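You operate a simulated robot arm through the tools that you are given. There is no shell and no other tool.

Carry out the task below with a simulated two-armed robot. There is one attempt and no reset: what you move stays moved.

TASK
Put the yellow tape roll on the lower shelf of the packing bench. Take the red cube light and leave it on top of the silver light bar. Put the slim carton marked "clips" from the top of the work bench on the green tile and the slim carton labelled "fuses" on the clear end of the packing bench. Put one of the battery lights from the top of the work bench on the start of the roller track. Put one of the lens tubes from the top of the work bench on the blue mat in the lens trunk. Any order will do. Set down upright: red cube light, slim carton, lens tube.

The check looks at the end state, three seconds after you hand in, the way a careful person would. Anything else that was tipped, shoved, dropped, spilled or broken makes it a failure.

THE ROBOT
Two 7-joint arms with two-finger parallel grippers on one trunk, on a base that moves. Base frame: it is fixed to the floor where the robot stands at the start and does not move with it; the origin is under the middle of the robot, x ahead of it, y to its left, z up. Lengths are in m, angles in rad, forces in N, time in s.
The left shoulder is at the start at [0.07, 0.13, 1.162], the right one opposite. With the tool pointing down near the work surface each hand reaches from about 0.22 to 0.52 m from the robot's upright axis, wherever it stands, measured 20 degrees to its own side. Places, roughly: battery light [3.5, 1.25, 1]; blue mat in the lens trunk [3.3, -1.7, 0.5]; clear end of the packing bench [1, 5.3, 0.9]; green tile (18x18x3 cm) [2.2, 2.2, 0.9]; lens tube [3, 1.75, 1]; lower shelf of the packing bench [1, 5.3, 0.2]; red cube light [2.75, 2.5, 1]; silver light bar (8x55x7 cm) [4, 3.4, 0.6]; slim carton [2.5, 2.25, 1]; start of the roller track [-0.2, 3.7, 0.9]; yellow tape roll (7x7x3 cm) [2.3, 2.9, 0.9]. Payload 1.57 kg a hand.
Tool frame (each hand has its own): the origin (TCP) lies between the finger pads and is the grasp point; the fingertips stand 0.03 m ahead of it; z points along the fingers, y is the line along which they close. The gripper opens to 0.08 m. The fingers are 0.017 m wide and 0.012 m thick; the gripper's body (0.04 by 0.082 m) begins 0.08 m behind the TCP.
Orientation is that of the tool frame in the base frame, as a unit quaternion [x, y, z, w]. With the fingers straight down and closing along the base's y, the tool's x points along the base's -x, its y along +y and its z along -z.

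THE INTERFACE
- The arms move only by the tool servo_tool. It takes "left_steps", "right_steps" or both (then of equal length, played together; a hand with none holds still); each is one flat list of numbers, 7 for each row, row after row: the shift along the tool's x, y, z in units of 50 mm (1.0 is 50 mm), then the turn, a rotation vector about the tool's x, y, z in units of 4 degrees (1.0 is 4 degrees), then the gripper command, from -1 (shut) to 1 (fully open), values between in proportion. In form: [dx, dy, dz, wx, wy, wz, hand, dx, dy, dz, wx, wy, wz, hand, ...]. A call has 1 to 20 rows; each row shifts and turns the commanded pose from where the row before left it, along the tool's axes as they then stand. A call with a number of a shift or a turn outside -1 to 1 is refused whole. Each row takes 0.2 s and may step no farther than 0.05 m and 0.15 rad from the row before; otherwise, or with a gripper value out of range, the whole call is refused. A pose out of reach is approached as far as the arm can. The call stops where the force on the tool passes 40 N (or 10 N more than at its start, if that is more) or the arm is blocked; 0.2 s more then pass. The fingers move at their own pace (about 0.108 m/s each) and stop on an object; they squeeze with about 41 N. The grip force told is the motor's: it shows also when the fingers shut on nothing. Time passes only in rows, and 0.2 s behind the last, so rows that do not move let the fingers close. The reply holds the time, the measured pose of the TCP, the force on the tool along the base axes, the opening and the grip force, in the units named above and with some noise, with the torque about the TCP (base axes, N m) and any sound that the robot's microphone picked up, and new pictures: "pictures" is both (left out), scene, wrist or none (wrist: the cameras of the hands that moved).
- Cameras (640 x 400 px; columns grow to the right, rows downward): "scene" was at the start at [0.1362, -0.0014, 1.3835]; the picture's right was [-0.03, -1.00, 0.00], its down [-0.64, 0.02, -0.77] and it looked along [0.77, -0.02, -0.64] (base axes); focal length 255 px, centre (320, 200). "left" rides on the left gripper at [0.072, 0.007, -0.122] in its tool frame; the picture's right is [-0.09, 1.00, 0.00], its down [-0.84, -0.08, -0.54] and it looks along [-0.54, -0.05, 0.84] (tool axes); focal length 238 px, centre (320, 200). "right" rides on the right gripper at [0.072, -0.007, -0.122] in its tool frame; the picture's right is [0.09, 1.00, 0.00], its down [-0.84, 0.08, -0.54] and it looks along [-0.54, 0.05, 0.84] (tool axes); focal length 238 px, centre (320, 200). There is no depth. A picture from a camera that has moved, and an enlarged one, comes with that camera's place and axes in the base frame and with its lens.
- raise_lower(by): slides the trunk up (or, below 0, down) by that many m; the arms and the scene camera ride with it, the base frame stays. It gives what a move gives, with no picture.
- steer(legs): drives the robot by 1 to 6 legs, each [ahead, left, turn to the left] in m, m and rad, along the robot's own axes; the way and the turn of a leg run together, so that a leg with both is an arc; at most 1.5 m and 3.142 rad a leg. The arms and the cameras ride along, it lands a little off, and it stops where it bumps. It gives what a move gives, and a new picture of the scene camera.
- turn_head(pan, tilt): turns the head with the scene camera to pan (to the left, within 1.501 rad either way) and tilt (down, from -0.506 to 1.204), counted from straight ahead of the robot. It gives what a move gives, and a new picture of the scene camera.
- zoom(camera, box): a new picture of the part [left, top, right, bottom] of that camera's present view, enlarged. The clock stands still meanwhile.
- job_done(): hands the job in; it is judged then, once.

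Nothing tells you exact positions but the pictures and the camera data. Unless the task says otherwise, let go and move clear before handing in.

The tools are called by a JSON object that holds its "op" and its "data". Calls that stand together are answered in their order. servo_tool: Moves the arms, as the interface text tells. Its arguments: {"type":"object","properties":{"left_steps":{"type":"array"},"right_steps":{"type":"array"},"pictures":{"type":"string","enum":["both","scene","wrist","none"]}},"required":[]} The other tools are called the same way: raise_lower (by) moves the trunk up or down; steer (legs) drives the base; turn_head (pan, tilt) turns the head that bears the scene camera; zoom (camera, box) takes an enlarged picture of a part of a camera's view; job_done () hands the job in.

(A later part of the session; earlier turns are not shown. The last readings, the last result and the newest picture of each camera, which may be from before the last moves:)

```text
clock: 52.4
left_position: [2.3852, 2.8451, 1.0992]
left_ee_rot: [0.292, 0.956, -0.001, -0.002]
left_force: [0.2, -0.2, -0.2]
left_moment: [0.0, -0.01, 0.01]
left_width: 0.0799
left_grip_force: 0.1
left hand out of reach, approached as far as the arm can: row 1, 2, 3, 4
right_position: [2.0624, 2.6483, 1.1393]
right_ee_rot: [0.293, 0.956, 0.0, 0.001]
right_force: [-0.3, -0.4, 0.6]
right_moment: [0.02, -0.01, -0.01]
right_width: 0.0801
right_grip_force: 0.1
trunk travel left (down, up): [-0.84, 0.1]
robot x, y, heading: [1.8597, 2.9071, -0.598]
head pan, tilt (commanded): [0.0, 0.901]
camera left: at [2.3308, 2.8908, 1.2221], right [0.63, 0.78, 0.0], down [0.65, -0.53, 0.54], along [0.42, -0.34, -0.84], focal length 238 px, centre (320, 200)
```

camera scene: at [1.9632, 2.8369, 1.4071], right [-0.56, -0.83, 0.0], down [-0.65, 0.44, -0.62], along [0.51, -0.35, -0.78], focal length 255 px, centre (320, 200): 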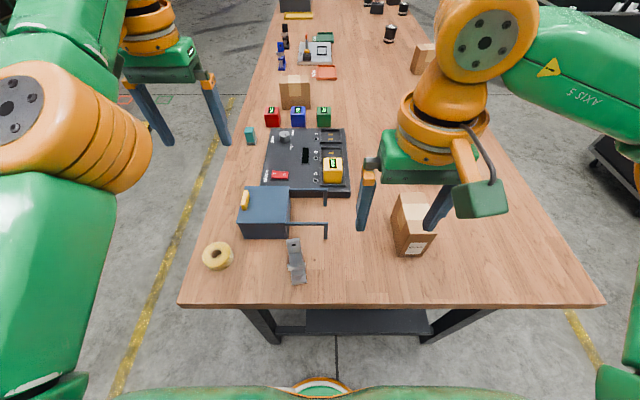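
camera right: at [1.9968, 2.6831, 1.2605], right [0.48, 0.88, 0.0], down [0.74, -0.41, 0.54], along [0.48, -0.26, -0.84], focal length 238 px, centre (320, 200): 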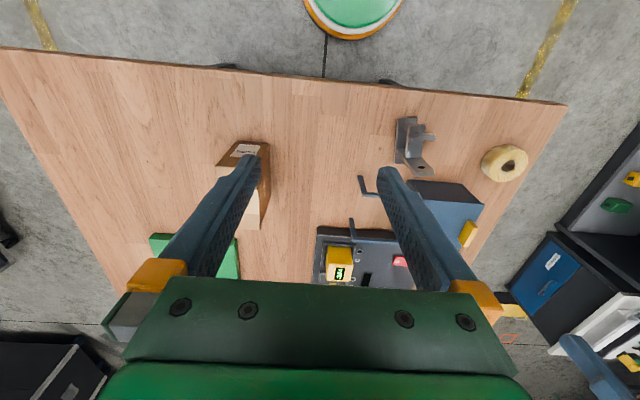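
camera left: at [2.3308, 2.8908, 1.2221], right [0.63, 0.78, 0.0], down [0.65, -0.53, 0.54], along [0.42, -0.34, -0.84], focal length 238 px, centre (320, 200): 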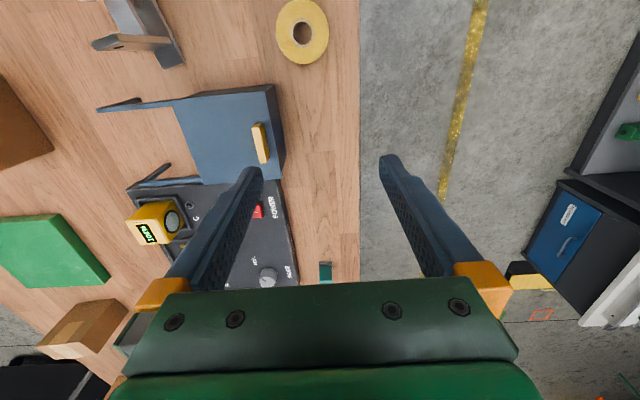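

The hand isn't following as commanded, as if the commanded pose were still ahead of its reach. I'll pull back towards the robot to find out.

{"op": "servo_tool", "data": {"left_steps": [1, 0, 0, 0, 0, 0, 1, 1, 0, 0, 0, 0, 0, 1], "pictures": "none"}}

{"op": "servo_tool", "data": {"left_steps": [1, 0, 0, 0, 0, 0, 1, 1, 0, 0, 0, 0, 0, 1], "pictures": "none"}}

```text
clock: 53.0
left_position: [2.3136, 2.9099, 1.1013]
left_ee_rot: [0.258, 0.966, -0.017, -0.012]
left_force: [-12.1, -3.4, -0.9]
left_moment: [0.4, -1.24, -0.07]
left_width: 0.0801
left_grip_force: 0.0
left hand out of reach, approached as far as the arm can: row 1
right_position: [2.0655, 2.6572, 1.1406]
right_ee_rot: [0.293, 0.956, -0.004, 0.002]
right_force: [1.4, 0.6, 0.4]
right_moment: [-0.1, 0.15, 0.0]
right_width: 0.0801
right_grip_force: 0.0
trunk travel left (down, up): [-0.84, 0.1]
robot x, y, heading: [1.8596, 2.9054, -0.593]
head pan, tilt (commanded): [0.0, 0.901]
```

```text
clock: 53.6
left_position: [2.2168, 2.9586, 1.1007]
left_ee_rot: [0.29, 0.957, -0.002, 0.001]
left_force: [-0.4, 0.1, 0.2]
left_moment: [-0.05, -0.03, 0.0]
left_width: 0.08
left_grip_force: 0.1
right_position: [2.0608, 2.654, 1.1406]
right_ee_rot: [0.293, 0.956, -0.001, 0.002]
right_force: [-0.2, 0.2, -0.1]
right_moment: [-0.02, 0.04, 0.01]
right_width: 0.0797
right_grip_force: 0.1
trunk travel left (down, up): [-0.84, 0.1]
robot x, y, heading: [1.8583, 2.9065, -0.592]
head pan, tilt (commanded): [0.0, 0.901]
```

The left arm follows again. Now I'll move it over the tape.

{"op": "servo_tool", "data": {"left_steps": [-0.57, -0.053, 0.5, 0, 0, 0, 1, -0.57, -0.053, 0.5, 0, 0, 0, 1, -0.57, -0.053, 0.5, 0, 0, 0, 1, -0.57, -0.053, 0.5, 0, 0, 0, 1, 0, 0, 0, 0, 0, 0, 1], "pictures": "wrist"}}

{"op": "zoom", "data": {"camera": "left", "box": [220, 80, 420, 205]}}

```text
clock: 54.8
left_position: [2.3061, 2.8815, 0.9989]
left_ee_rot: [0.291, 0.957, -0.001, 0.0]
left_force: [-0.5, 0.6, 0.4]
left_moment: [0.0, 0.0, 0.0]
left_width: 0.0798
left_grip_force: 0.0
right_position: [2.0604, 2.6485, 1.1382]
right_ee_rot: [0.293, 0.956, 0.001, 0.0]
right_force: [0.6, 0.6, 0.6]
right_moment: [0.02, 0.04, -0.04]
right_width: 0.08
right_grip_force: 0.0
trunk travel left (down, up): [-0.84, 0.1]
robot x, y, heading: [1.8622, 2.9066, -0.594]
head pan, tilt (commanded): [0.0, 0.901]
camera left: at [2.25, 2.9277, 1.1205], right [0.63, 0.78, 0.0], down [0.65, -0.53, 0.54], along [0.42, -0.34, -0.84], focal length 238 px, centre (320, 200)
```

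left: 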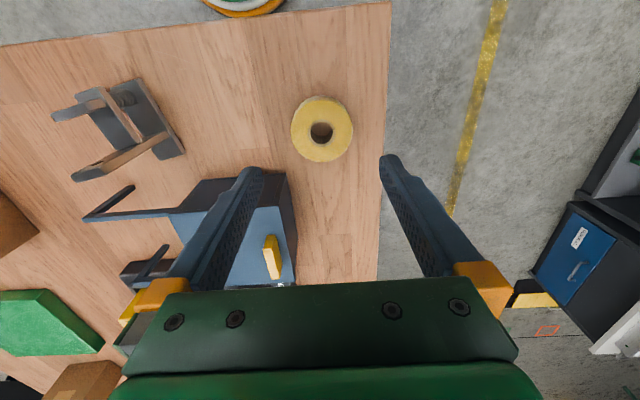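

```text
3.20 times, centred on (320, 142) of left
camera zoom: at [2.25, 2.9277, 1.1205], right [0.63, 0.78, 0.0], down [0.65, -0.53, 0.54], along [0.42, -0.34, -0.84], focal length 763 px, centre (320, 384)
```

zoom: 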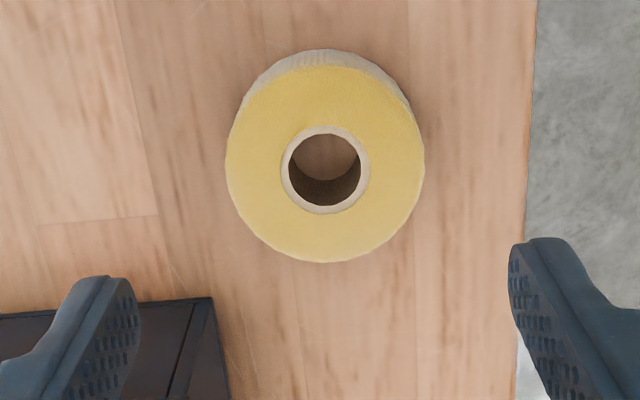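

The tape is about 6.3 cm across with its top at about 0.88, so the bench top is at about 0.852. I'll descend the last 11 cm straddling the tape.

{"op": "servo_tool", "data": {"left_steps": [0.01, 0.05, 0.5, 0, 0, 0, 1, 0, 0, 0.5, 0, 0, 0, 1, 0, 0, 0.5, 0, 0, 0, 1, 0, 0, 0.4, 0, 0, 0, 1, 0, 0, 0.3, 0, 0, 0, 1, 0, 0, 0, 0, 0, 0, 1], "pictures": "wrist"}}

```text
clock: 56.2
left_position: [2.3064, 2.8845, 0.8899]
left_ee_rot: [0.292, 0.956, 0.0, 0.001]
left_force: [0.8, 0.5, 6.3]
left_moment: [0.26, -0.15, -0.02]
left_width: 0.0802
left_grip_force: 0.2
right_position: [2.0614, 2.649, 1.1383]
right_ee_rot: [0.294, 0.956, 0.001, 0.002]
right_force: [-0.5, -0.2, 0.7]
right_moment: [0.02, 0.03, -0.04]
right_width: 0.0802
right_grip_force: 0.0
trunk travel left (down, up): [-0.84, 0.1]
robot x, y, heading: [1.8585, 2.9033, -0.59]
head pan, tilt (commanded): [0.0, 0.901]
camera left: at [2.2513, 2.9302, 1.0117], right [0.63, 0.78, 0.0], down [0.65, -0.53, 0.54], along [0.42, -0.34, -0.84], focal length 238 px, centre (320, 200)
```

left: 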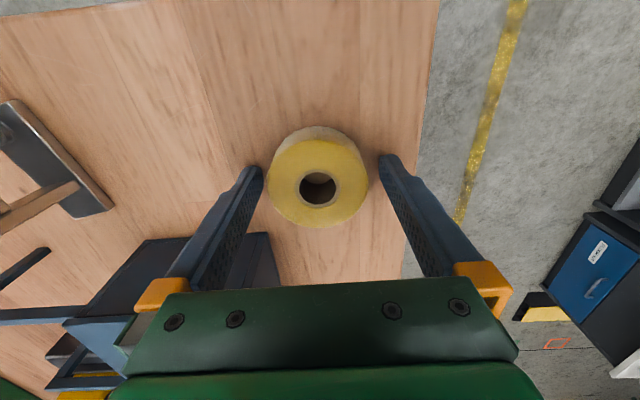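

The fingertips just touch the bench, so its top is at z≈0.86. I'll lift a few mm and close on the tape.

{"op": "servo_tool", "data": {"left_steps": [0, 0, -0.12, 0, 0, 0, 1, 0, 0, 0, 0, 0, 0, -1, 0, 0, 0, 0, 0, 0, -1, 0, 0, 0, 0, 0, 0, -1, 0, 0, 0, 0, 0, 0, -1], "pictures": "none"}}

{"op": "servo_tool", "data": {"left_steps": [0, 0, -0.5, 0, 0, 0, -1, 0, 0, -0.8, 0, 0, 0, -1, 0, 0, -1, 0, 0, 0, -1, 0, 0, -1, 0, 0, 0, -1], "pictures": "both"}}

```text
clock: 57.4
left_position: [2.3078, 2.8848, 0.8955]
left_ee_rot: [0.292, 0.957, -0.001, 0.0]
left_force: [0.2, -0.4, 0.2]
left_moment: [0.03, 0.02, 0.01]
left_width: 0.06
left_grip_force: 41.0
right_position: [2.0626, 2.6497, 1.137]
right_ee_rot: [0.294, 0.956, 0.001, 0.002]
right_force: [-0.2, 0.4, -0.4]
right_moment: [0.01, 0.0, -0.04]
right_width: 0.0799
right_grip_force: 0.1
trunk travel left (down, up): [-0.84, 0.1]
robot x, y, heading: [1.8586, 2.9077, -0.593]
head pan, tilt (commanded): [0.0, 0.901]
```

```text
clock: 58.4
left_position: [2.3084, 2.8872, 1.0632]
left_ee_rot: [0.292, 0.956, -0.001, -0.001]
left_force: [-0.3, -0.2, -0.1]
left_moment: [0.0, 0.0, 0.01]
left_width: 0.0
left_grip_force: 22.2
right_position: [2.0612, 2.65, 1.1388]
right_ee_rot: [0.293, 0.956, 0.0, 0.001]
right_force: [-0.3, 0.1, -0.3]
right_moment: [0.06, -0.05, -0.03]
right_width: 0.0799
right_grip_force: 0.1
trunk travel left (down, up): [-0.84, 0.1]
robot x, y, heading: [1.8557, 2.9063, -0.591]
head pan, tilt (commanded): [0.0, 0.901]
camera scene: at [1.9621, 2.8372, 1.4072], right [-0.56, -0.83, 0.0], down [-0.65, 0.44, -0.62], along [0.52, -0.35, -0.78], focal length 255 px, centre (320, 200)
camera left: at [2.2518, 2.9327, 1.1847], right [0.63, 0.78, 0.0], down [0.65, -0.53, 0.54], along [0.42, -0.34, -0.84], focal length 238 px, centre (320, 200)
```

scene: 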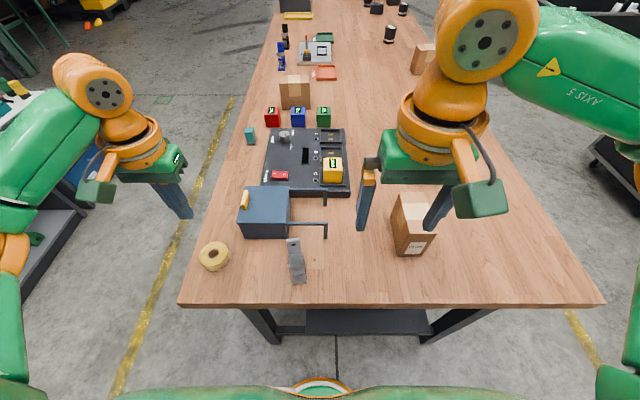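
left: 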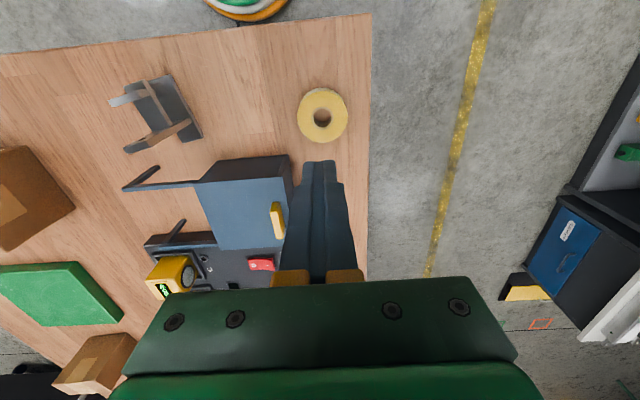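

The tape slipped out as I lifted, so I must have gripped it off-centre. I'll re-measure it with the fingers open.

{"op": "servo_tool", "data": {"left_steps": [0, 0, 0, 0, 0, 0, 1, 0, 0, 0, 0, 0, 0, 1], "pictures": "none"}}

{"op": "zoom", "data": {"camera": "left", "box": [240, 60, 400, 160]}}

```text
clock: 59.0
left_position: [2.308, 2.8874, 1.0622]
left_ee_rot: [0.291, 0.957, 0.0, 0.0]
left_force: [-0.2, 0.8, 0.2]
left_moment: [0.01, -0.01, -0.01]
left_width: 0.0803
left_grip_force: 0.1
right_position: [2.061, 2.6489, 1.1379]
right_ee_rot: [0.293, 0.956, 0.0, 0.002]
right_force: [-0.2, -0.2, 0.1]
right_moment: [0.0, 0.01, 0.0]
right_width: 0.0802
right_grip_force: 0.2
trunk travel left (down, up): [-0.84, 0.1]
robot x, y, heading: [1.8576, 2.9052, -0.598]
head pan, tilt (commanded): [0.0, 0.901]
```

```text
4.00 times, centred on (320, 110) of left
camera zoom: at [2.2525, 2.9325, 1.1842], right [0.63, 0.78, 0.0], down [0.65, -0.53, 0.54], along [0.42, -0.34, -0.84], focal length 953 px, centre (320, 560)
```

zoom: 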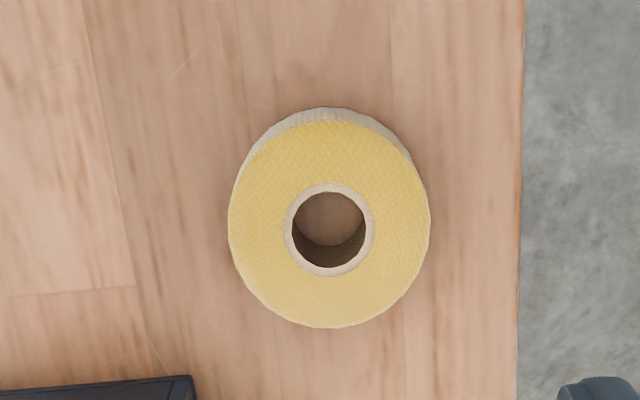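

The tape seems centred, so perhaps the tips taper. I'll look closely at the finger shape.

{"op": "zoom", "data": {"camera": "left", "box": [150, 140, 310, 240]}}

{"op": "zoom", "data": {"camera": "scene", "box": [340, 140, 460, 240]}}

{"op": "zoom", "data": {"camera": "scene", "box": [80, 140, 240, 240]}}

```text
4.00 times, centred on (230, 190) of left
camera zoom: at [2.2525, 2.9325, 1.1842], right [0.63, 0.78, 0.0], down [0.65, -0.53, 0.54], along [0.42, -0.34, -0.84], focal length 953 px, centre (680, 240)
```

zoom: 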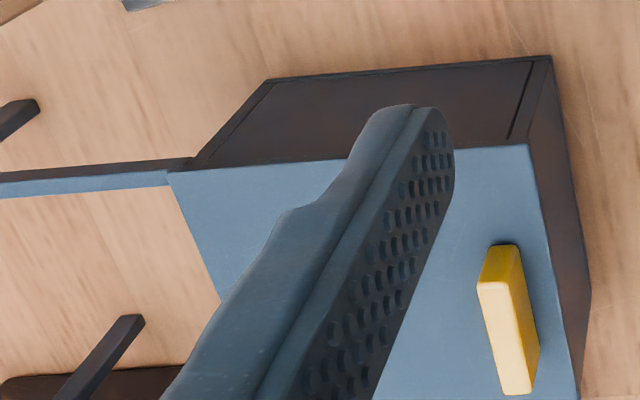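

```text
4.00 times, centred on (400, 190) of scene
camera zoom: at [1.9628, 2.8371, 1.4072], right [-0.56, -0.83, 0.0], down [-0.65, 0.44, -0.62], along [0.52, -0.35, -0.78], focal length 1019 px, centre (0, 240)
```

zoom: 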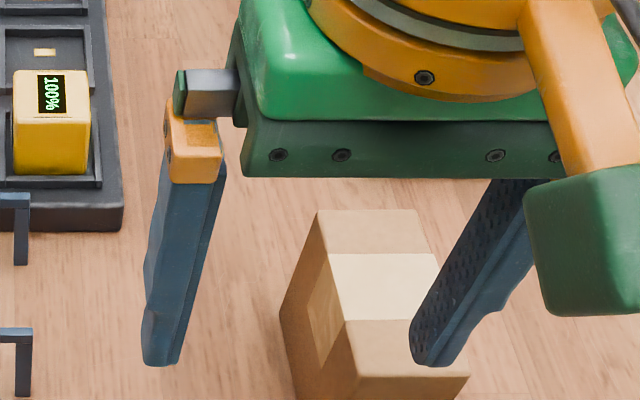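

```text
4.00 times, centred on (160, 190) of scene
camera zoom: at [1.9628, 2.8371, 1.4072], right [-0.56, -0.83, 0.0], down [-0.65, 0.44, -0.62], along [0.52, -0.35, -0.78], focal length 1019 px, centre (960, 240)
```

zoom: 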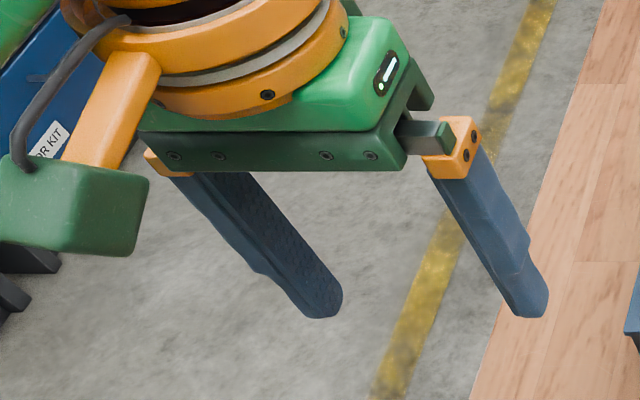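

The pads are flat right to the tips. I'll retry deeper, with tips just off the bench, and lift slowly.

{"op": "servo_tool", "data": {"left_steps": [-0.03, 0.05, 0.6, 0, 0, 0, 1, 0, 0, 0.7, 0, 0, 0, 1, 0, 0, 0.7, 0, 0, 0, 1, 0, 0, 0.7, 0, 0, 0, 1, 0, 0, 0.5, 0, 0, 0, 1, 0, 0, 0.22, 0, 0, 0, 1, 0, 0, 0, 0, 0, 0, 1], "pictures": "wrist"}}

{"op": "zoom", "data": {"camera": "left", "box": [230, 100, 410, 240]}}

```text
clock: 60.6
left_position: [2.312, 2.885, 0.8903]
left_ee_rot: [0.291, 0.957, -0.001, 0.0]
left_force: [0.3, -0.1, 1.1]
left_moment: [-0.01, -0.01, -0.01]
left_width: 0.08
left_grip_force: 0.1
right_position: [2.0614, 2.6485, 1.1392]
right_ee_rot: [0.293, 0.956, 0.0, 0.001]
right_force: [0.2, 0.3, -0.7]
right_moment: [0.0, -0.01, 0.01]
right_width: 0.08
right_grip_force: 0.1
trunk travel left (down, up): [-0.84, 0.1]
robot x, y, heading: [1.8558, 2.9057, -0.596]
head pan, tilt (commanded): [0.0, 0.901]
camera left: at [2.2565, 2.932, 1.0118], right [0.63, 0.78, 0.0], down [0.65, -0.53, 0.54], along [0.42, -0.34, -0.84], focal length 238 px, centre (320, 200)
```

left: 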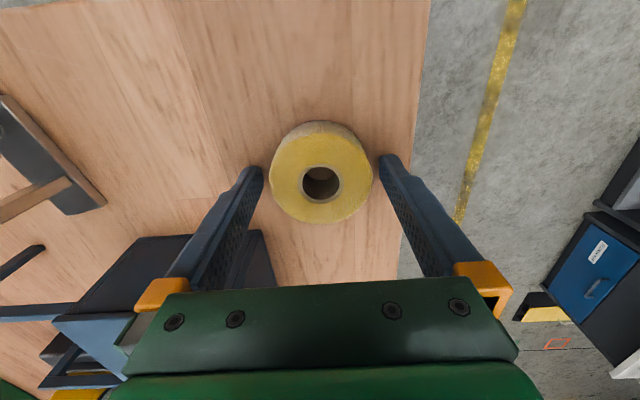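

```text
2.86 times, centred on (320, 170) of left
camera zoom: at [2.2565, 2.932, 1.0118], right [0.63, 0.78, 0.0], down [0.65, -0.53, 0.54], along [0.42, -0.34, -0.84], focal length 681 px, centre (320, 286)
```

zoom: 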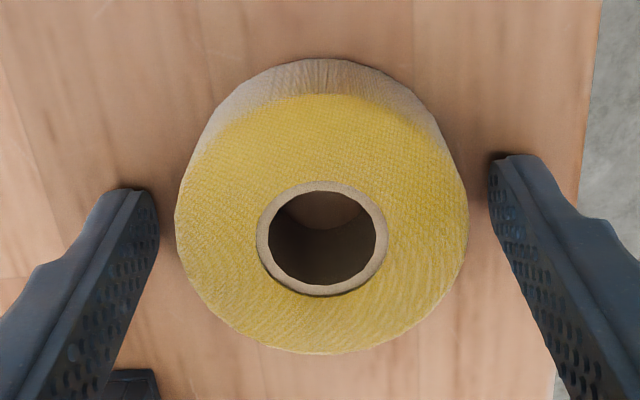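

The tape centre is about 5 mm nearer to me than the grasp point. I'll correct, close and lift slowly.

{"op": "servo_tool", "data": {"left_steps": [0.1, 0, 0, 0, 0, 0, 1, 0, 0, 0, 0, 0, 0, -1, 0, 0, 0, 0, 0, 0, -1, 0, 0, 0, 0, 0, 0, -1, 0, 0, 0, 0, 0, 0, -1], "pictures": "wrist"}}

{"op": "zoom", "data": {"camera": "left", "box": [230, 100, 410, 240]}}

{"op": "servo_tool", "data": {"left_steps": [0, 0, -0.06, 0, 0, 0, -1, 0, 0, -0.08, 0, 0, 0, -1, 0, 0, -0.1, 0, 0, 0, -1, 0, 0, -0.1, 0, 0, 0, -1], "pictures": "wrist"}}

```text
clock: 61.8
left_position: [2.3079, 2.8892, 0.89]
left_ee_rot: [0.291, 0.957, 0.0, -0.001]
left_force: [0.0, 0.5, 0.8]
left_moment: [0.05, -0.02, 0.01]
left_width: 0.0591
left_grip_force: 40.7
right_position: [2.061, 2.6492, 1.1381]
right_ee_rot: [0.292, 0.956, 0.001, 0.001]
right_force: [-0.6, 0.1, 0.2]
right_moment: [-0.01, -0.02, 0.01]
right_width: 0.08
right_grip_force: 0.0
trunk travel left (down, up): [-0.84, 0.1]
robot x, y, heading: [1.8597, 2.9071, -0.596]
head pan, tilt (commanded): [0.0, 0.901]
camera left: at [2.2522, 2.9352, 1.0118], right [0.63, 0.78, 0.0], down [0.65, -0.53, 0.54], along [0.42, -0.34, -0.84], focal length 238 px, centre (320, 200)
```

left: 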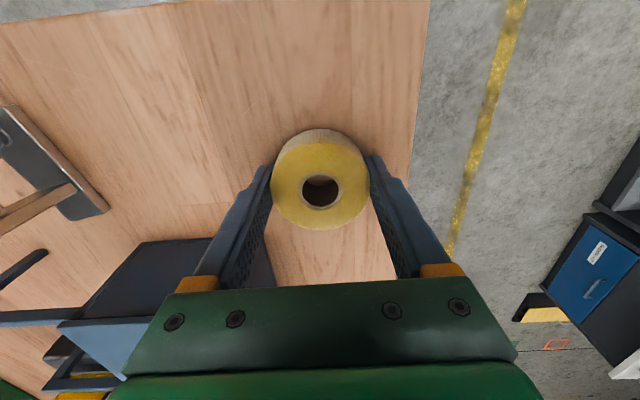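

```text
2.86 times, centred on (320, 170) of left
camera zoom: at [2.2522, 2.9352, 1.0118], right [0.63, 0.78, 0.0], down [0.65, -0.53, 0.54], along [0.42, -0.34, -0.84], focal length 681 px, centre (320, 286)
```

zoom: 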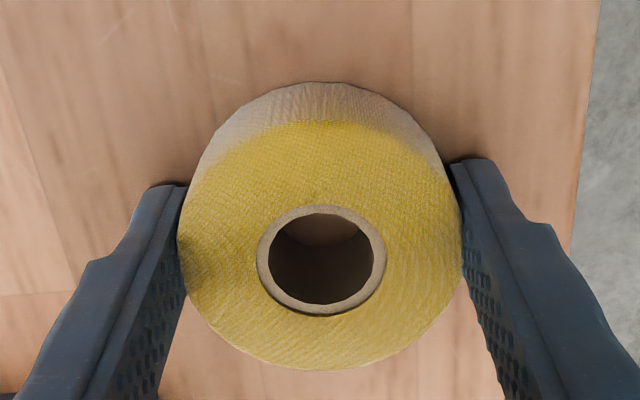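

```text
clock: 62.8
left_position: [2.3069, 2.8893, 0.9083]
left_ee_rot: [0.292, 0.956, 0.0, -0.001]
left_force: [-0.5, -0.2, -0.4]
left_moment: [0.01, 0.03, -0.01]
left_width: 0.0592
left_grip_force: 41.0
right_position: [2.062, 2.6485, 1.1384]
right_ee_rot: [0.292, 0.956, 0.0, 0.001]
right_force: [0.1, -0.1, -0.2]
right_moment: [0.02, -0.01, -0.02]
right_width: 0.0799
right_grip_force: 0.1
trunk travel left (down, up): [-0.84, 0.1]
robot x, y, heading: [1.8579, 2.9074, -0.591]
head pan, tilt (commanded): [0.0, 0.901]
camera left: at [2.2522, 2.9343, 1.0299], right [0.63, 0.78, 0.0], down [0.65, -0.53, 0.54], along [0.42, -0.34, -0.84], focal length 238 px, centre (320, 200)
```

left: 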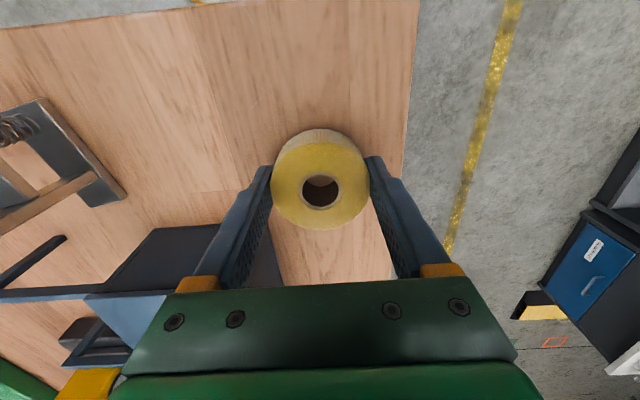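

The tape is held and moving with the hand now. I'll lift on gently.

{"op": "servo_tool", "data": {"left_steps": [0, 0, -0.2, 0, 0, 0, -1, 0, 0, -0.3, 0, 0, 0, -1, 0, 0, -0.4, 0, 0, 0, -1, 0, 0, -0.4, 0, 0, 0, -1, 0, 0, -0.4, 0, 0, 0, -1, 0, 0, -0.4, 0, 0, 0, -1, 0, 0, -0.4, 0, 0, 0, -1, 0, 0, -0.4, 0, 0, 0, -1], "pictures": "both"}}

```text
clock: 64.6
left_position: [2.3063, 2.8891, 1.0551]
left_ee_rot: [0.291, 0.957, 0.001, 0.0]
left_force: [-0.3, -0.4, -1.8]
left_moment: [0.02, 0.01, 0.0]
left_width: 0.0591
left_grip_force: 41.6
right_position: [2.0621, 2.649, 1.1399]
right_ee_rot: [0.293, 0.956, 0.001, 0.001]
right_force: [0.0, 0.1, -0.4]
right_moment: [0.01, 0.01, -0.02]
right_width: 0.0796
right_grip_force: 0.1
trunk travel left (down, up): [-0.84, 0.1]
robot x, y, heading: [1.8577, 2.9014, -0.594]
head pan, tilt (commanded): [0.0, 0.901]
camera scene: at [1.9627, 2.8369, 1.4071], right [-0.56, -0.83, 0.0], down [-0.65, 0.44, -0.62], along [0.52, -0.35, -0.78], focal length 255 px, centre (320, 200)
camera left: at [2.2505, 2.9348, 1.1759], right [0.63, 0.78, 0.0], down [0.65, -0.53, 0.54], along [0.42, -0.34, -0.84], focal length 238 px, centre (320, 200)
```

scene: 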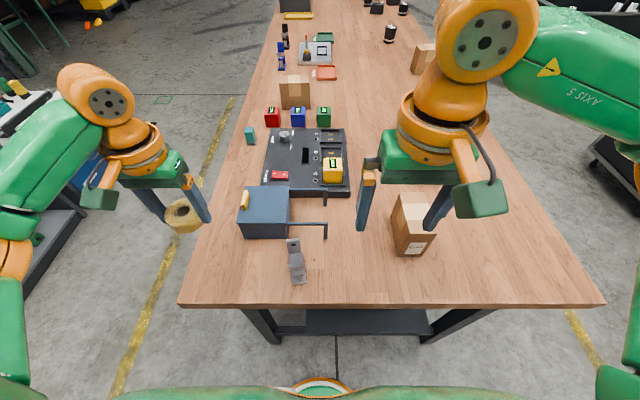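
left: 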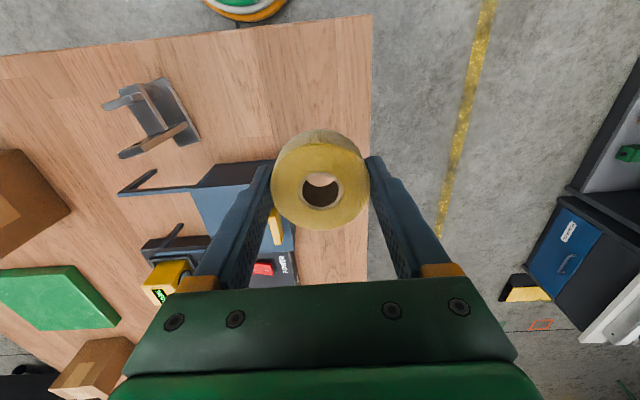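

The tape is secure at 1.055. Now the CLIPS carton with the right hand; I'll zoom to locate it precisely.

{"op": "zoom", "data": {"camera": "scene", "box": [360, 180, 480, 280]}}

{"op": "zoom", "data": {"camera": "left", "box": [0, 120, 130, 220]}}

```text
4.00 times, centred on (420, 230) of scene
camera zoom: at [1.9627, 2.8369, 1.4071], right [-0.56, -0.83, 0.0], down [-0.65, 0.44, -0.62], along [0.52, -0.35, -0.78], focal length 1019 px, centre (-80, 80)
```

zoom: 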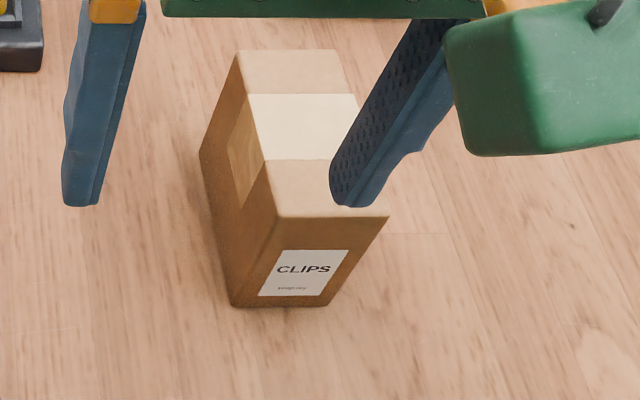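

```text
4.00 times, centred on (65, 170) of left
camera zoom: at [2.2505, 2.9348, 1.1759], right [0.63, 0.78, 0.0], down [0.65, -0.53, 0.54], along [0.42, -0.34, -0.84], focal length 953 px, centre (1340, 320)
```

zoom: 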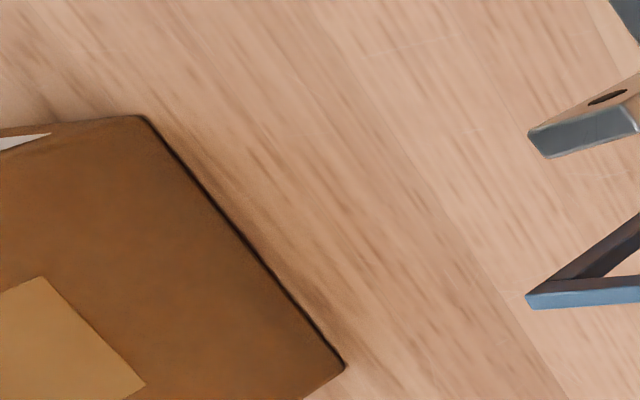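

CLIPS measures 5.4 × 10.9 × 10 cm, centred at (2.110, 2.484) and aligned with my heading. I'll move the right hand above it.

{"op": "servo_tool", "data": {"right_steps": [-0.88, -0.73, 0, 0, 0, 0, 1, -0.88, -0.73, 0, 0, 0, 0, 1, -0.88, -0.73, 0.4, 0, 0, 0, 1, 0, 0, 0.6, 0, 0, 0, 1, 0, 0, 0, 0, 0, 0, 1], "pictures": "both"}}

```text
refused: row 1 steps farther than a row can; nothing moved
```

{"op": "servo_tool", "data": {"right_steps": [-0.66, -0.55, 0, 0, 0, 0, 1, -0.66, -0.55, 0, 0, 0, 0, 1, -0.66, -0.55, 0.3, 0, 0, 0, 1, -0.66, -0.55, 0.3, 0, 0, 0, 1, 0, 0, 0.5, 0, 0, 0, 1, 0, 0, 0, 0, 0, 0, 1], "pictures": "both"}}

```text
clock: 66.0
left_position: [2.3057, 2.8903, 1.0543]
left_ee_rot: [0.291, 0.957, 0.0, 0.001]
left_force: [-0.8, 0.0, -0.3]
left_moment: [0.01, 0.03, -0.01]
left_width: 0.0593
left_grip_force: 41.5
right_position: [2.1094, 2.4832, 1.0859]
right_ee_rot: [0.293, 0.956, 0.0, 0.001]
right_force: [0.1, -0.5, -0.2]
right_moment: [0.0, 0.0, -0.02]
right_width: 0.08
right_grip_force: 0.1
trunk travel left (down, up): [-0.84, 0.1]
robot x, y, heading: [1.863, 2.9048, -0.596]
head pan, tilt (commanded): [0.0, 0.901]
camera scene: at [1.9628, 2.8375, 1.4072], right [-0.56, -0.83, 0.0], down [-0.65, 0.44, -0.62], along [0.52, -0.35, -0.78], focal length 255 px, centre (320, 200)
camera right: at [2.0453, 2.5177, 1.2071], right [0.48, 0.88, 0.0], down [0.74, -0.41, 0.54], along [0.48, -0.26, -0.84], focal length 238 px, centre (320, 200)
```

scene: 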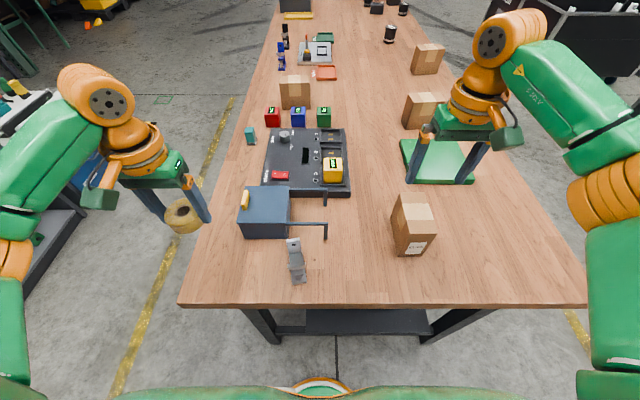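
right: 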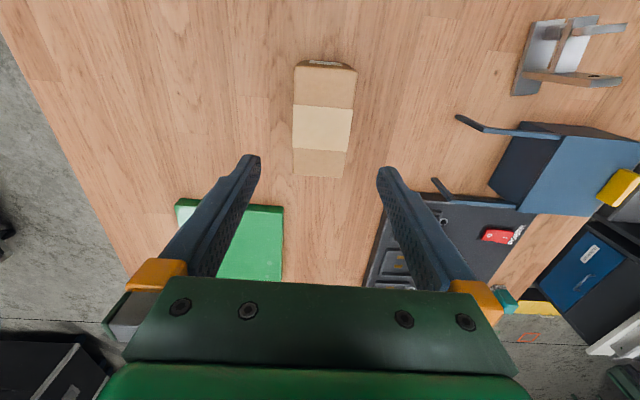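

Well aligned. I'll descend and grip CLIPS.

{"op": "servo_tool", "data": {"right_steps": [0, 0, 0.8, 0, 0, 0, 1, 0, 0, 0.8, 0, 0, 0, 1, 0, 0, 0.8, 0, 0, 0, 1, 0, 0, 0.6, 0, 0, 0, 1, 0, 0, 0.3, 0, 0, 0, 1, 0, 0, 0, 0, 0, 0, 1], "pictures": "wrist"}}

{"op": "servo_tool", "data": {"right_steps": [0, 0, 0, 0, 0, 0, -1, 0, 0, 0, 0, 0, 0, -1, 0, 0, 0, 0, 0, 0, -1, 0, 0, -0.05, 0, 0, 0, -1, 0, 0, -0.1, 0, 0, 0, -1, 0, 0, -0.15, 0, 0, 0, -1], "pictures": "wrist"}}

```text
clock: 67.4
left_position: [2.3066, 2.8892, 1.0542]
left_ee_rot: [0.291, 0.957, -0.001, 0.0]
left_force: [-0.3, -0.6, -0.3]
left_moment: [0.02, 0.01, 0.02]
left_width: 0.0597
left_grip_force: 40.3
right_position: [2.1113, 2.484, 0.9198]
right_ee_rot: [0.293, 0.956, 0.0, 0.001]
right_force: [0.1, -0.4, -0.4]
right_moment: [0.04, 0.01, -0.02]
right_width: 0.08
right_grip_force: 0.1
trunk travel left (down, up): [-0.84, 0.1]
robot x, y, heading: [1.859, 2.9049, -0.598]
head pan, tilt (commanded): [0.0, 0.901]
camera right: at [2.0462, 2.5181, 1.0406], right [0.48, 0.88, 0.0], down [0.74, -0.41, 0.54], along [0.48, -0.26, -0.84], focal length 238 px, centre (320, 200)
```

right: 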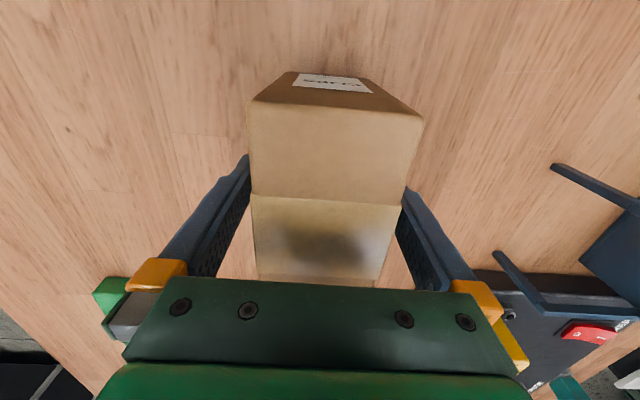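

```text
clock: 68.8
left_position: [2.3064, 2.8875, 1.0535]
left_ee_rot: [0.291, 0.957, 0.0, -0.002]
left_force: [0.4, 0.8, -0.1]
left_moment: [-0.05, -0.01, -0.02]
left_width: 0.059
left_grip_force: 41.0
right_position: [2.1093, 2.4838, 0.9333]
right_ee_rot: [0.293, 0.956, 0.002, 0.0]
right_force: [-0.2, 0.1, -3.4]
right_moment: [-0.04, 0.0, 0.0]
right_width: 0.0578
right_grip_force: 41.3
trunk travel left (down, up): [-0.84, 0.1]
robot x, y, heading: [1.8575, 2.9048, -0.594]
head pan, tilt (commanded): [0.0, 0.901]
camera right: at [2.0455, 2.5176, 1.0544], right [0.48, 0.88, 0.0], down [0.74, -0.41, 0.54], along [0.48, -0.26, -0.84], focal length 238 px, centre (320, 200)
```

right: 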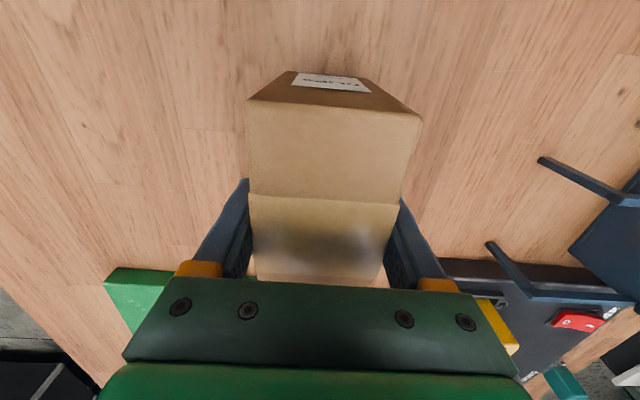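

CLIPS is held. I'll lift it clear, back away from the bench end and look to the right for the way to the front side.

{"op": "servo_tool", "data": {"right_steps": [0, 0, -0.4, 0, 0, 0, -1, 0, 0, -0.6, 0, 0, 0, -1, 0, 0, -0.6, 0, 0, 0, -1, 0, 0, -0.6, 0, 0, 0, -1, 0, 0, -0.6, 0, 0, 0, -1, 0, 0, -0.5, 0, 0, 0, -1], "left_steps": [0, 0, -0.2, 0, 0, 0, -1, 0, 0, -0.3, 0, 0, 0, -1, 0, 0, -0.3, 0, 0, 0, -1, 0, 0, -0.2, 0, 0, 0, -1, 0, 0, 0, 0, 0, 0, -1, 0, 0, 0, 0, 0, 0, -1], "pictures": "none"}}

{"op": "steer", "data": {"legs": [[-0.45, 0, 0]]}}

{"op": "turn_head", "data": {"pan": -0.9, "tilt": 0.6}}

```text
clock: 70.2
left_position: [2.3052, 2.8895, 1.1024]
left_ee_rot: [0.292, 0.956, -0.001, -0.001]
left_force: [0.3, 0.1, -0.2]
left_moment: [0.0, 0.03, 0.01]
left_width: 0.0592
left_grip_force: 41.7
right_position: [2.1078, 2.4841, 1.0977]
right_ee_rot: [0.293, 0.956, 0.001, 0.001]
right_force: [-0.5, 0.6, -3.0]
right_moment: [-0.01, 0.02, 0.0]
right_width: 0.0577
right_grip_force: 41.2
trunk travel left (down, up): [-0.84, 0.1]
robot x, y, heading: [1.8617, 2.9062, -0.598]
head pan, tilt (commanded): [0.0, 0.901]
```

```text
clock: 72.9
left_position: [1.9368, 3.1383, 1.1022]
left_ee_rot: [0.291, 0.957, 0.0, -0.002]
left_force: [0.3, -0.7, -0.6]
left_moment: [-0.02, 0.02, 0.0]
left_width: 0.0594
left_grip_force: 40.7
right_position: [1.7383, 2.7323, 1.097]
right_ee_rot: [0.293, 0.956, 0.001, 0.0]
right_force: [0.5, -0.9, -3.5]
right_moment: [0.01, 0.01, -0.02]
right_width: 0.058
right_grip_force: 41.2
trunk travel left (down, up): [-0.84, 0.1]
robot x, y, heading: [1.4843, 3.1578, -0.595]
head pan, tilt (commanded): [0.0, 0.901]
camera scene: at [1.5943, 3.0849, 1.4068], right [-0.56, -0.83, 0.0], down [-0.65, 0.44, -0.62], along [0.51, -0.34, -0.79], focal length 255 px, centre (320, 200)
```

scene: 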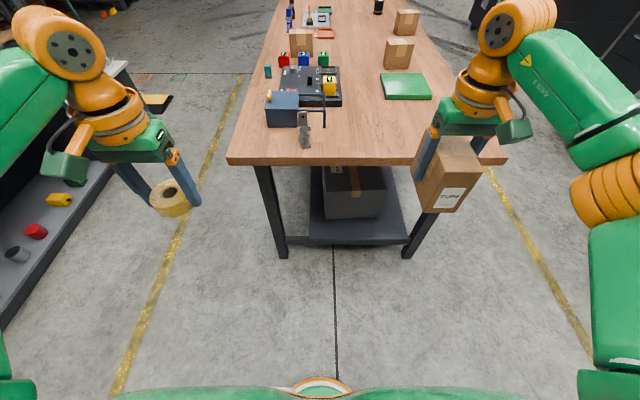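

```text
clock: 74.1
left_position: [1.936, 3.1383, 1.1021]
left_ee_rot: [0.291, 0.957, 0.001, -0.001]
left_force: [-0.3, -1.2, -0.1]
left_moment: [-0.03, -0.03, -0.03]
left_width: 0.0592
left_grip_force: 41.0
right_position: [1.7386, 2.7331, 1.0961]
right_ee_rot: [0.292, 0.956, 0.001, 0.0]
right_force: [0.3, -0.5, -2.6]
right_moment: [0.0, 0.0, 0.01]
right_width: 0.0578
right_grip_force: 41.7
trunk travel left (down, up): [-0.84, 0.1]
robot x, y, heading: [1.4874, 3.1592, -0.59]
head pan, tilt (commanded): [-0.901, 0.6]
camera scene: at [1.5372, 3.0399, 1.4318], right [-1.0, -0.08, 0.0], down [-0.05, 0.56, -0.82], along [0.07, -0.82, -0.57], focal length 255 px, centre (320, 200)
```

scene: 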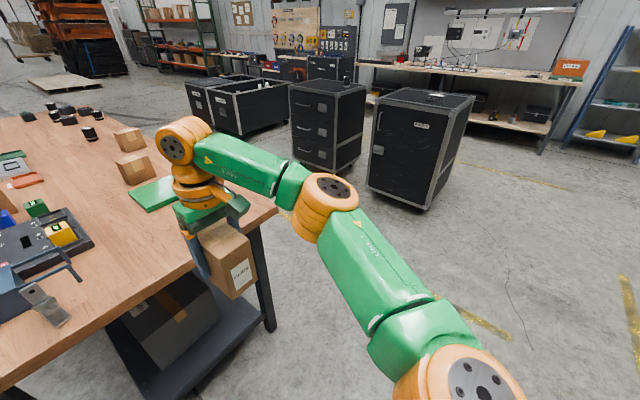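

The cases are farther from the bench than I thought, so the front side is roomy. I'll turn to face the bench's front and circle the corner to the tile.

{"op": "turn_head", "data": {"pan": 0.0, "tilt": 0.8}}

{"op": "steer", "data": {"legs": [[0, 0, 1.566], [-0.679, -0.173, 0], [-0.509, -0.586, 0], [0.24, -0.2365, 0]]}}

```text
clock: 75.3
left_position: [1.9357, 3.1391, 1.1024]
left_ee_rot: [0.291, 0.957, 0.001, -0.001]
left_force: [-0.3, 0.2, -0.5]
left_moment: [0.0, 0.01, 0.01]
left_width: 0.059
left_grip_force: 41.0
right_position: [1.7385, 2.7333, 1.0969]
right_ee_rot: [0.292, 0.956, 0.001, 0.0]
right_force: [-0.9, 0.2, -2.9]
right_moment: [0.02, -0.02, -0.02]
right_width: 0.0578
right_grip_force: 41.1
trunk travel left (down, up): [-0.84, 0.1]
robot x, y, heading: [1.4892, 3.1555, -0.588]
head pan, tilt (commanded): [0.0, 0.799]
camera scene: at [1.5968, 3.0831, 1.415], right [-0.56, -0.83, 0.0], down [-0.6, 0.4, -0.7], along [0.58, -0.39, -0.72], focal length 255 px, centre (320, 200)
```

scene: 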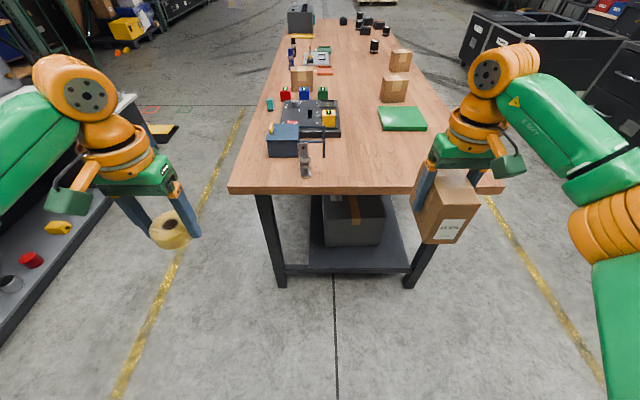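

```text
clock: 88.6
left_position: [1.7897, 2.2601, 1.1035]
left_ee_rot: [-0.474, 0.881, -0.001, 0.001]
left_force: [-0.4, 0.6, 0.0]
left_moment: [-0.02, -0.01, 0.0]
left_width: 0.0594
left_grip_force: 41.5
right_position: [2.196, 2.0663, 1.0974]
right_ee_rot: [-0.472, 0.882, 0.0, 0.002]
right_force: [-0.3, -0.5, -1.9]
right_moment: [0.04, -0.02, 0.0]
right_width: 0.0576
right_grip_force: 41.3
trunk travel left (down, up): [-0.84, 0.1]
robot x, y, heading: [1.7771, 1.8148, 0.985]
head pan, tilt (commanded): [0.0, 0.799]
camera scene: at [1.8484, 1.9225, 1.4152], right [0.83, -0.55, 0.0], down [-0.4, -0.6, -0.7], along [0.39, 0.58, -0.72], focal length 255 px, centre (320, 200)
```

scene: 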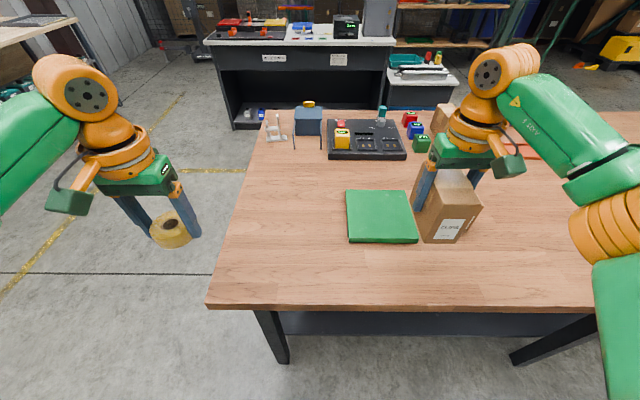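

I'm in front of the tile now. I'll zoom to measure it, and look for the carton labels.

{"op": "zoom", "data": {"camera": "scene", "box": [330, 170, 490, 270]}}

{"op": "turn_head", "data": {"pan": -0.6, "tilt": 0.7}}

```text
4.00 times, centred on (410, 220) of scene
camera zoom: at [1.8484, 1.9225, 1.4152], right [0.83, -0.55, 0.0], down [-0.4, -0.6, -0.7], along [0.39, 0.58, -0.72], focal length 1019 px, centre (-40, 120)
```

zoom: 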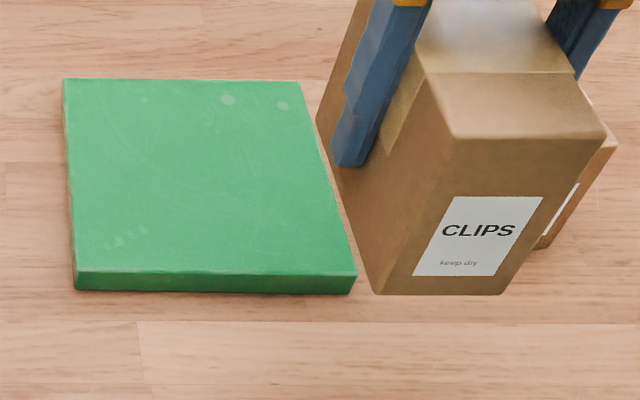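

```text
clock: 89.6
left_position: [1.7926, 2.262, 1.1034]
left_ee_rot: [-0.474, 0.881, 0.0, -0.001]
left_force: [-0.1, 0.8, -0.2]
left_moment: [0.01, 0.0, -0.01]
left_width: 0.0594
left_grip_force: 41.7
right_position: [2.1986, 2.067, 1.0965]
right_ee_rot: [-0.471, 0.882, 0.0, 0.0]
right_force: [0.3, 0.3, -2.9]
right_moment: [0.01, 0.04, -0.02]
right_width: 0.0577
right_grip_force: 41.3
trunk travel left (down, up): [-0.84, 0.1]
robot x, y, heading: [1.7778, 1.812, 0.982]
head pan, tilt (commanded): [-0.6, 0.7]
camera scene: at [1.8853, 1.8879, 1.4232], right [0.38, -0.93, 0.0], down [-0.6, -0.24, -0.76], along [0.71, 0.29, -0.65], focal length 255 px, centre (320, 200)
```

scene: 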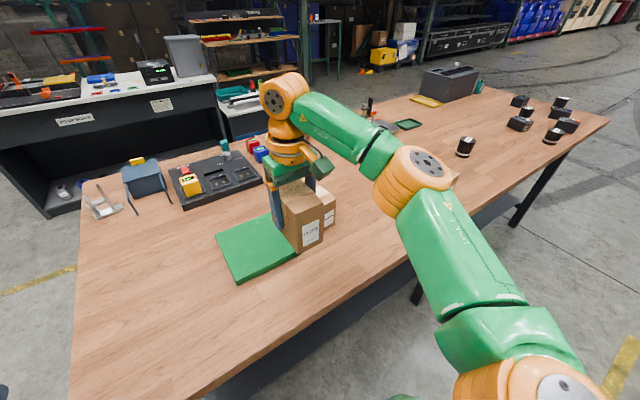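

The tile centre is at about (2.246, 2.223). I'll drive 13 cm closer and then position the carton above it.

{"op": "steer", "data": {"legs": [[0.13, 0, 0]]}}

{"op": "turn_head", "data": {"pan": -0.3, "tilt": 0.9}}

```text
clock: 90.9
left_position: [1.8605, 2.3657, 1.1034]
left_ee_rot: [-0.473, 0.881, 0.0, 0.001]
left_force: [-0.5, -1.0, -0.8]
left_moment: [0.04, -0.01, -0.04]
left_width: 0.0591
left_grip_force: 41.2
right_position: [2.2663, 2.1711, 1.0991]
right_ee_rot: [-0.472, 0.882, 0.001, 0.0]
right_force: [0.2, -0.1, -2.8]
right_moment: [0.01, -0.02, 0.01]
right_width: 0.058
right_grip_force: 40.9
trunk travel left (down, up): [-0.84, 0.1]
robot x, y, heading: [1.8505, 1.9179, 0.986]
head pan, tilt (commanded): [-0.6, 0.7]
camera scene: at [1.9532, 1.9902, 1.4236], right [0.38, -0.93, 0.0], down [-0.6, -0.24, -0.77], along [0.71, 0.29, -0.64], focal length 255 px, centre (320, 200)
```

scene: 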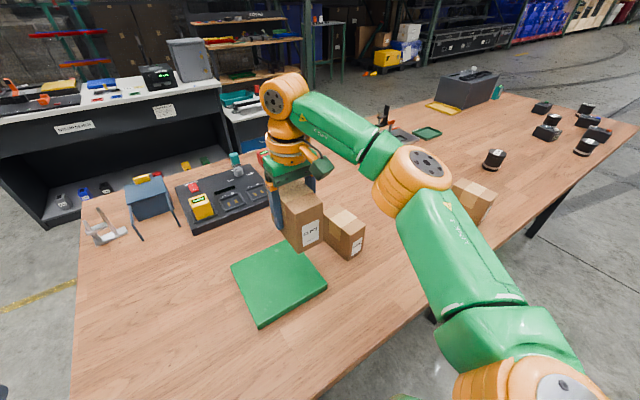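

```text
clock: 91.7
left_position: [1.8612, 2.3686, 1.1027]
left_ee_rot: [-0.474, 0.88, 0.0, -0.001]
left_force: [0.6, 0.0, -0.9]
left_moment: [-0.02, -0.04, 0.02]
left_width: 0.0593
left_grip_force: 41.2
right_position: [2.2684, 2.1726, 1.0974]
right_ee_rot: [-0.473, 0.881, 0.001, -0.001]
right_force: [0.4, 0.3, -2.6]
right_moment: [0.02, -0.02, 0.02]
right_width: 0.0577
right_grip_force: 41.2
trunk travel left (down, up): [-0.84, 0.1]
robot x, y, heading: [1.847, 1.9198, 0.98]
head pan, tilt (commanded): [-0.3, 0.901]
camera scene: at [1.9357, 2.0102, 1.407], right [0.63, -0.77, 0.0], down [-0.61, -0.5, -0.62], along [0.48, 0.39, -0.78], focal length 255 px, centre (320, 200)
```

scene: 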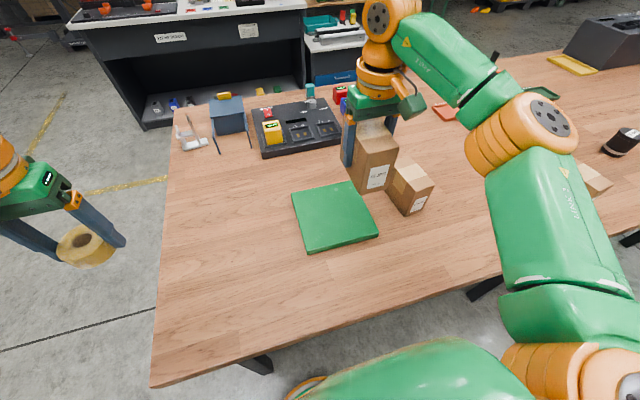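

{"op": "zoom", "data": {"camera": "scene", "box": [280, 140, 440, 260]}}

{"op": "zoom", "data": {"camera": "scene", "box": [390, 160, 450, 220]}}

```text
3.33 times, centred on (360, 200) of scene
camera zoom: at [1.9357, 2.0102, 1.407], right [0.63, -0.77, 0.0], down [-0.61, -0.5, -0.62], along [0.48, 0.39, -0.78], focal length 850 px, centre (187, 200)
```

zoom: 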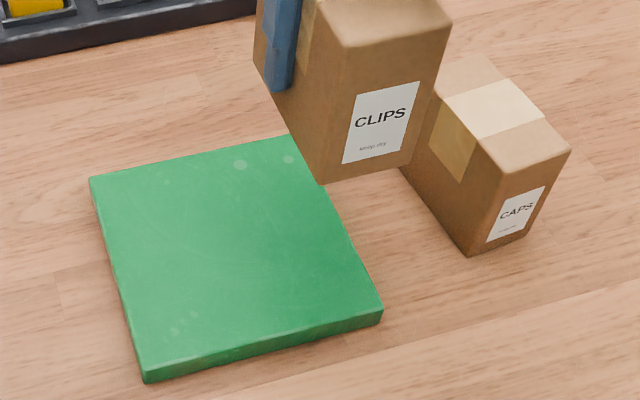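

```text
6.67 times, centred on (420, 190) of scene
camera zoom: at [1.9357, 2.0102, 1.407], right [0.63, -0.77, 0.0], down [-0.61, -0.5, -0.62], along [0.48, 0.39, -0.78], focal length 1699 px, centre (-347, 267)
```

zoom: 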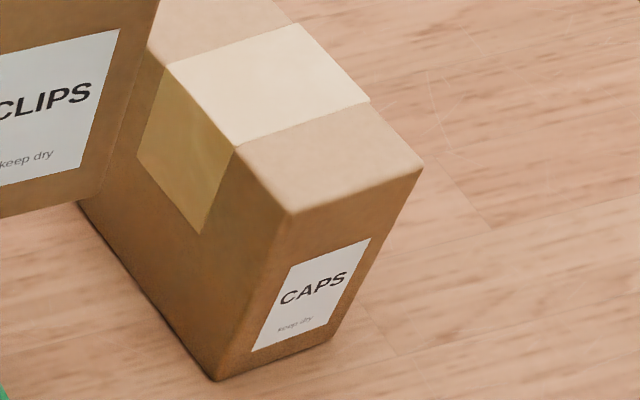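

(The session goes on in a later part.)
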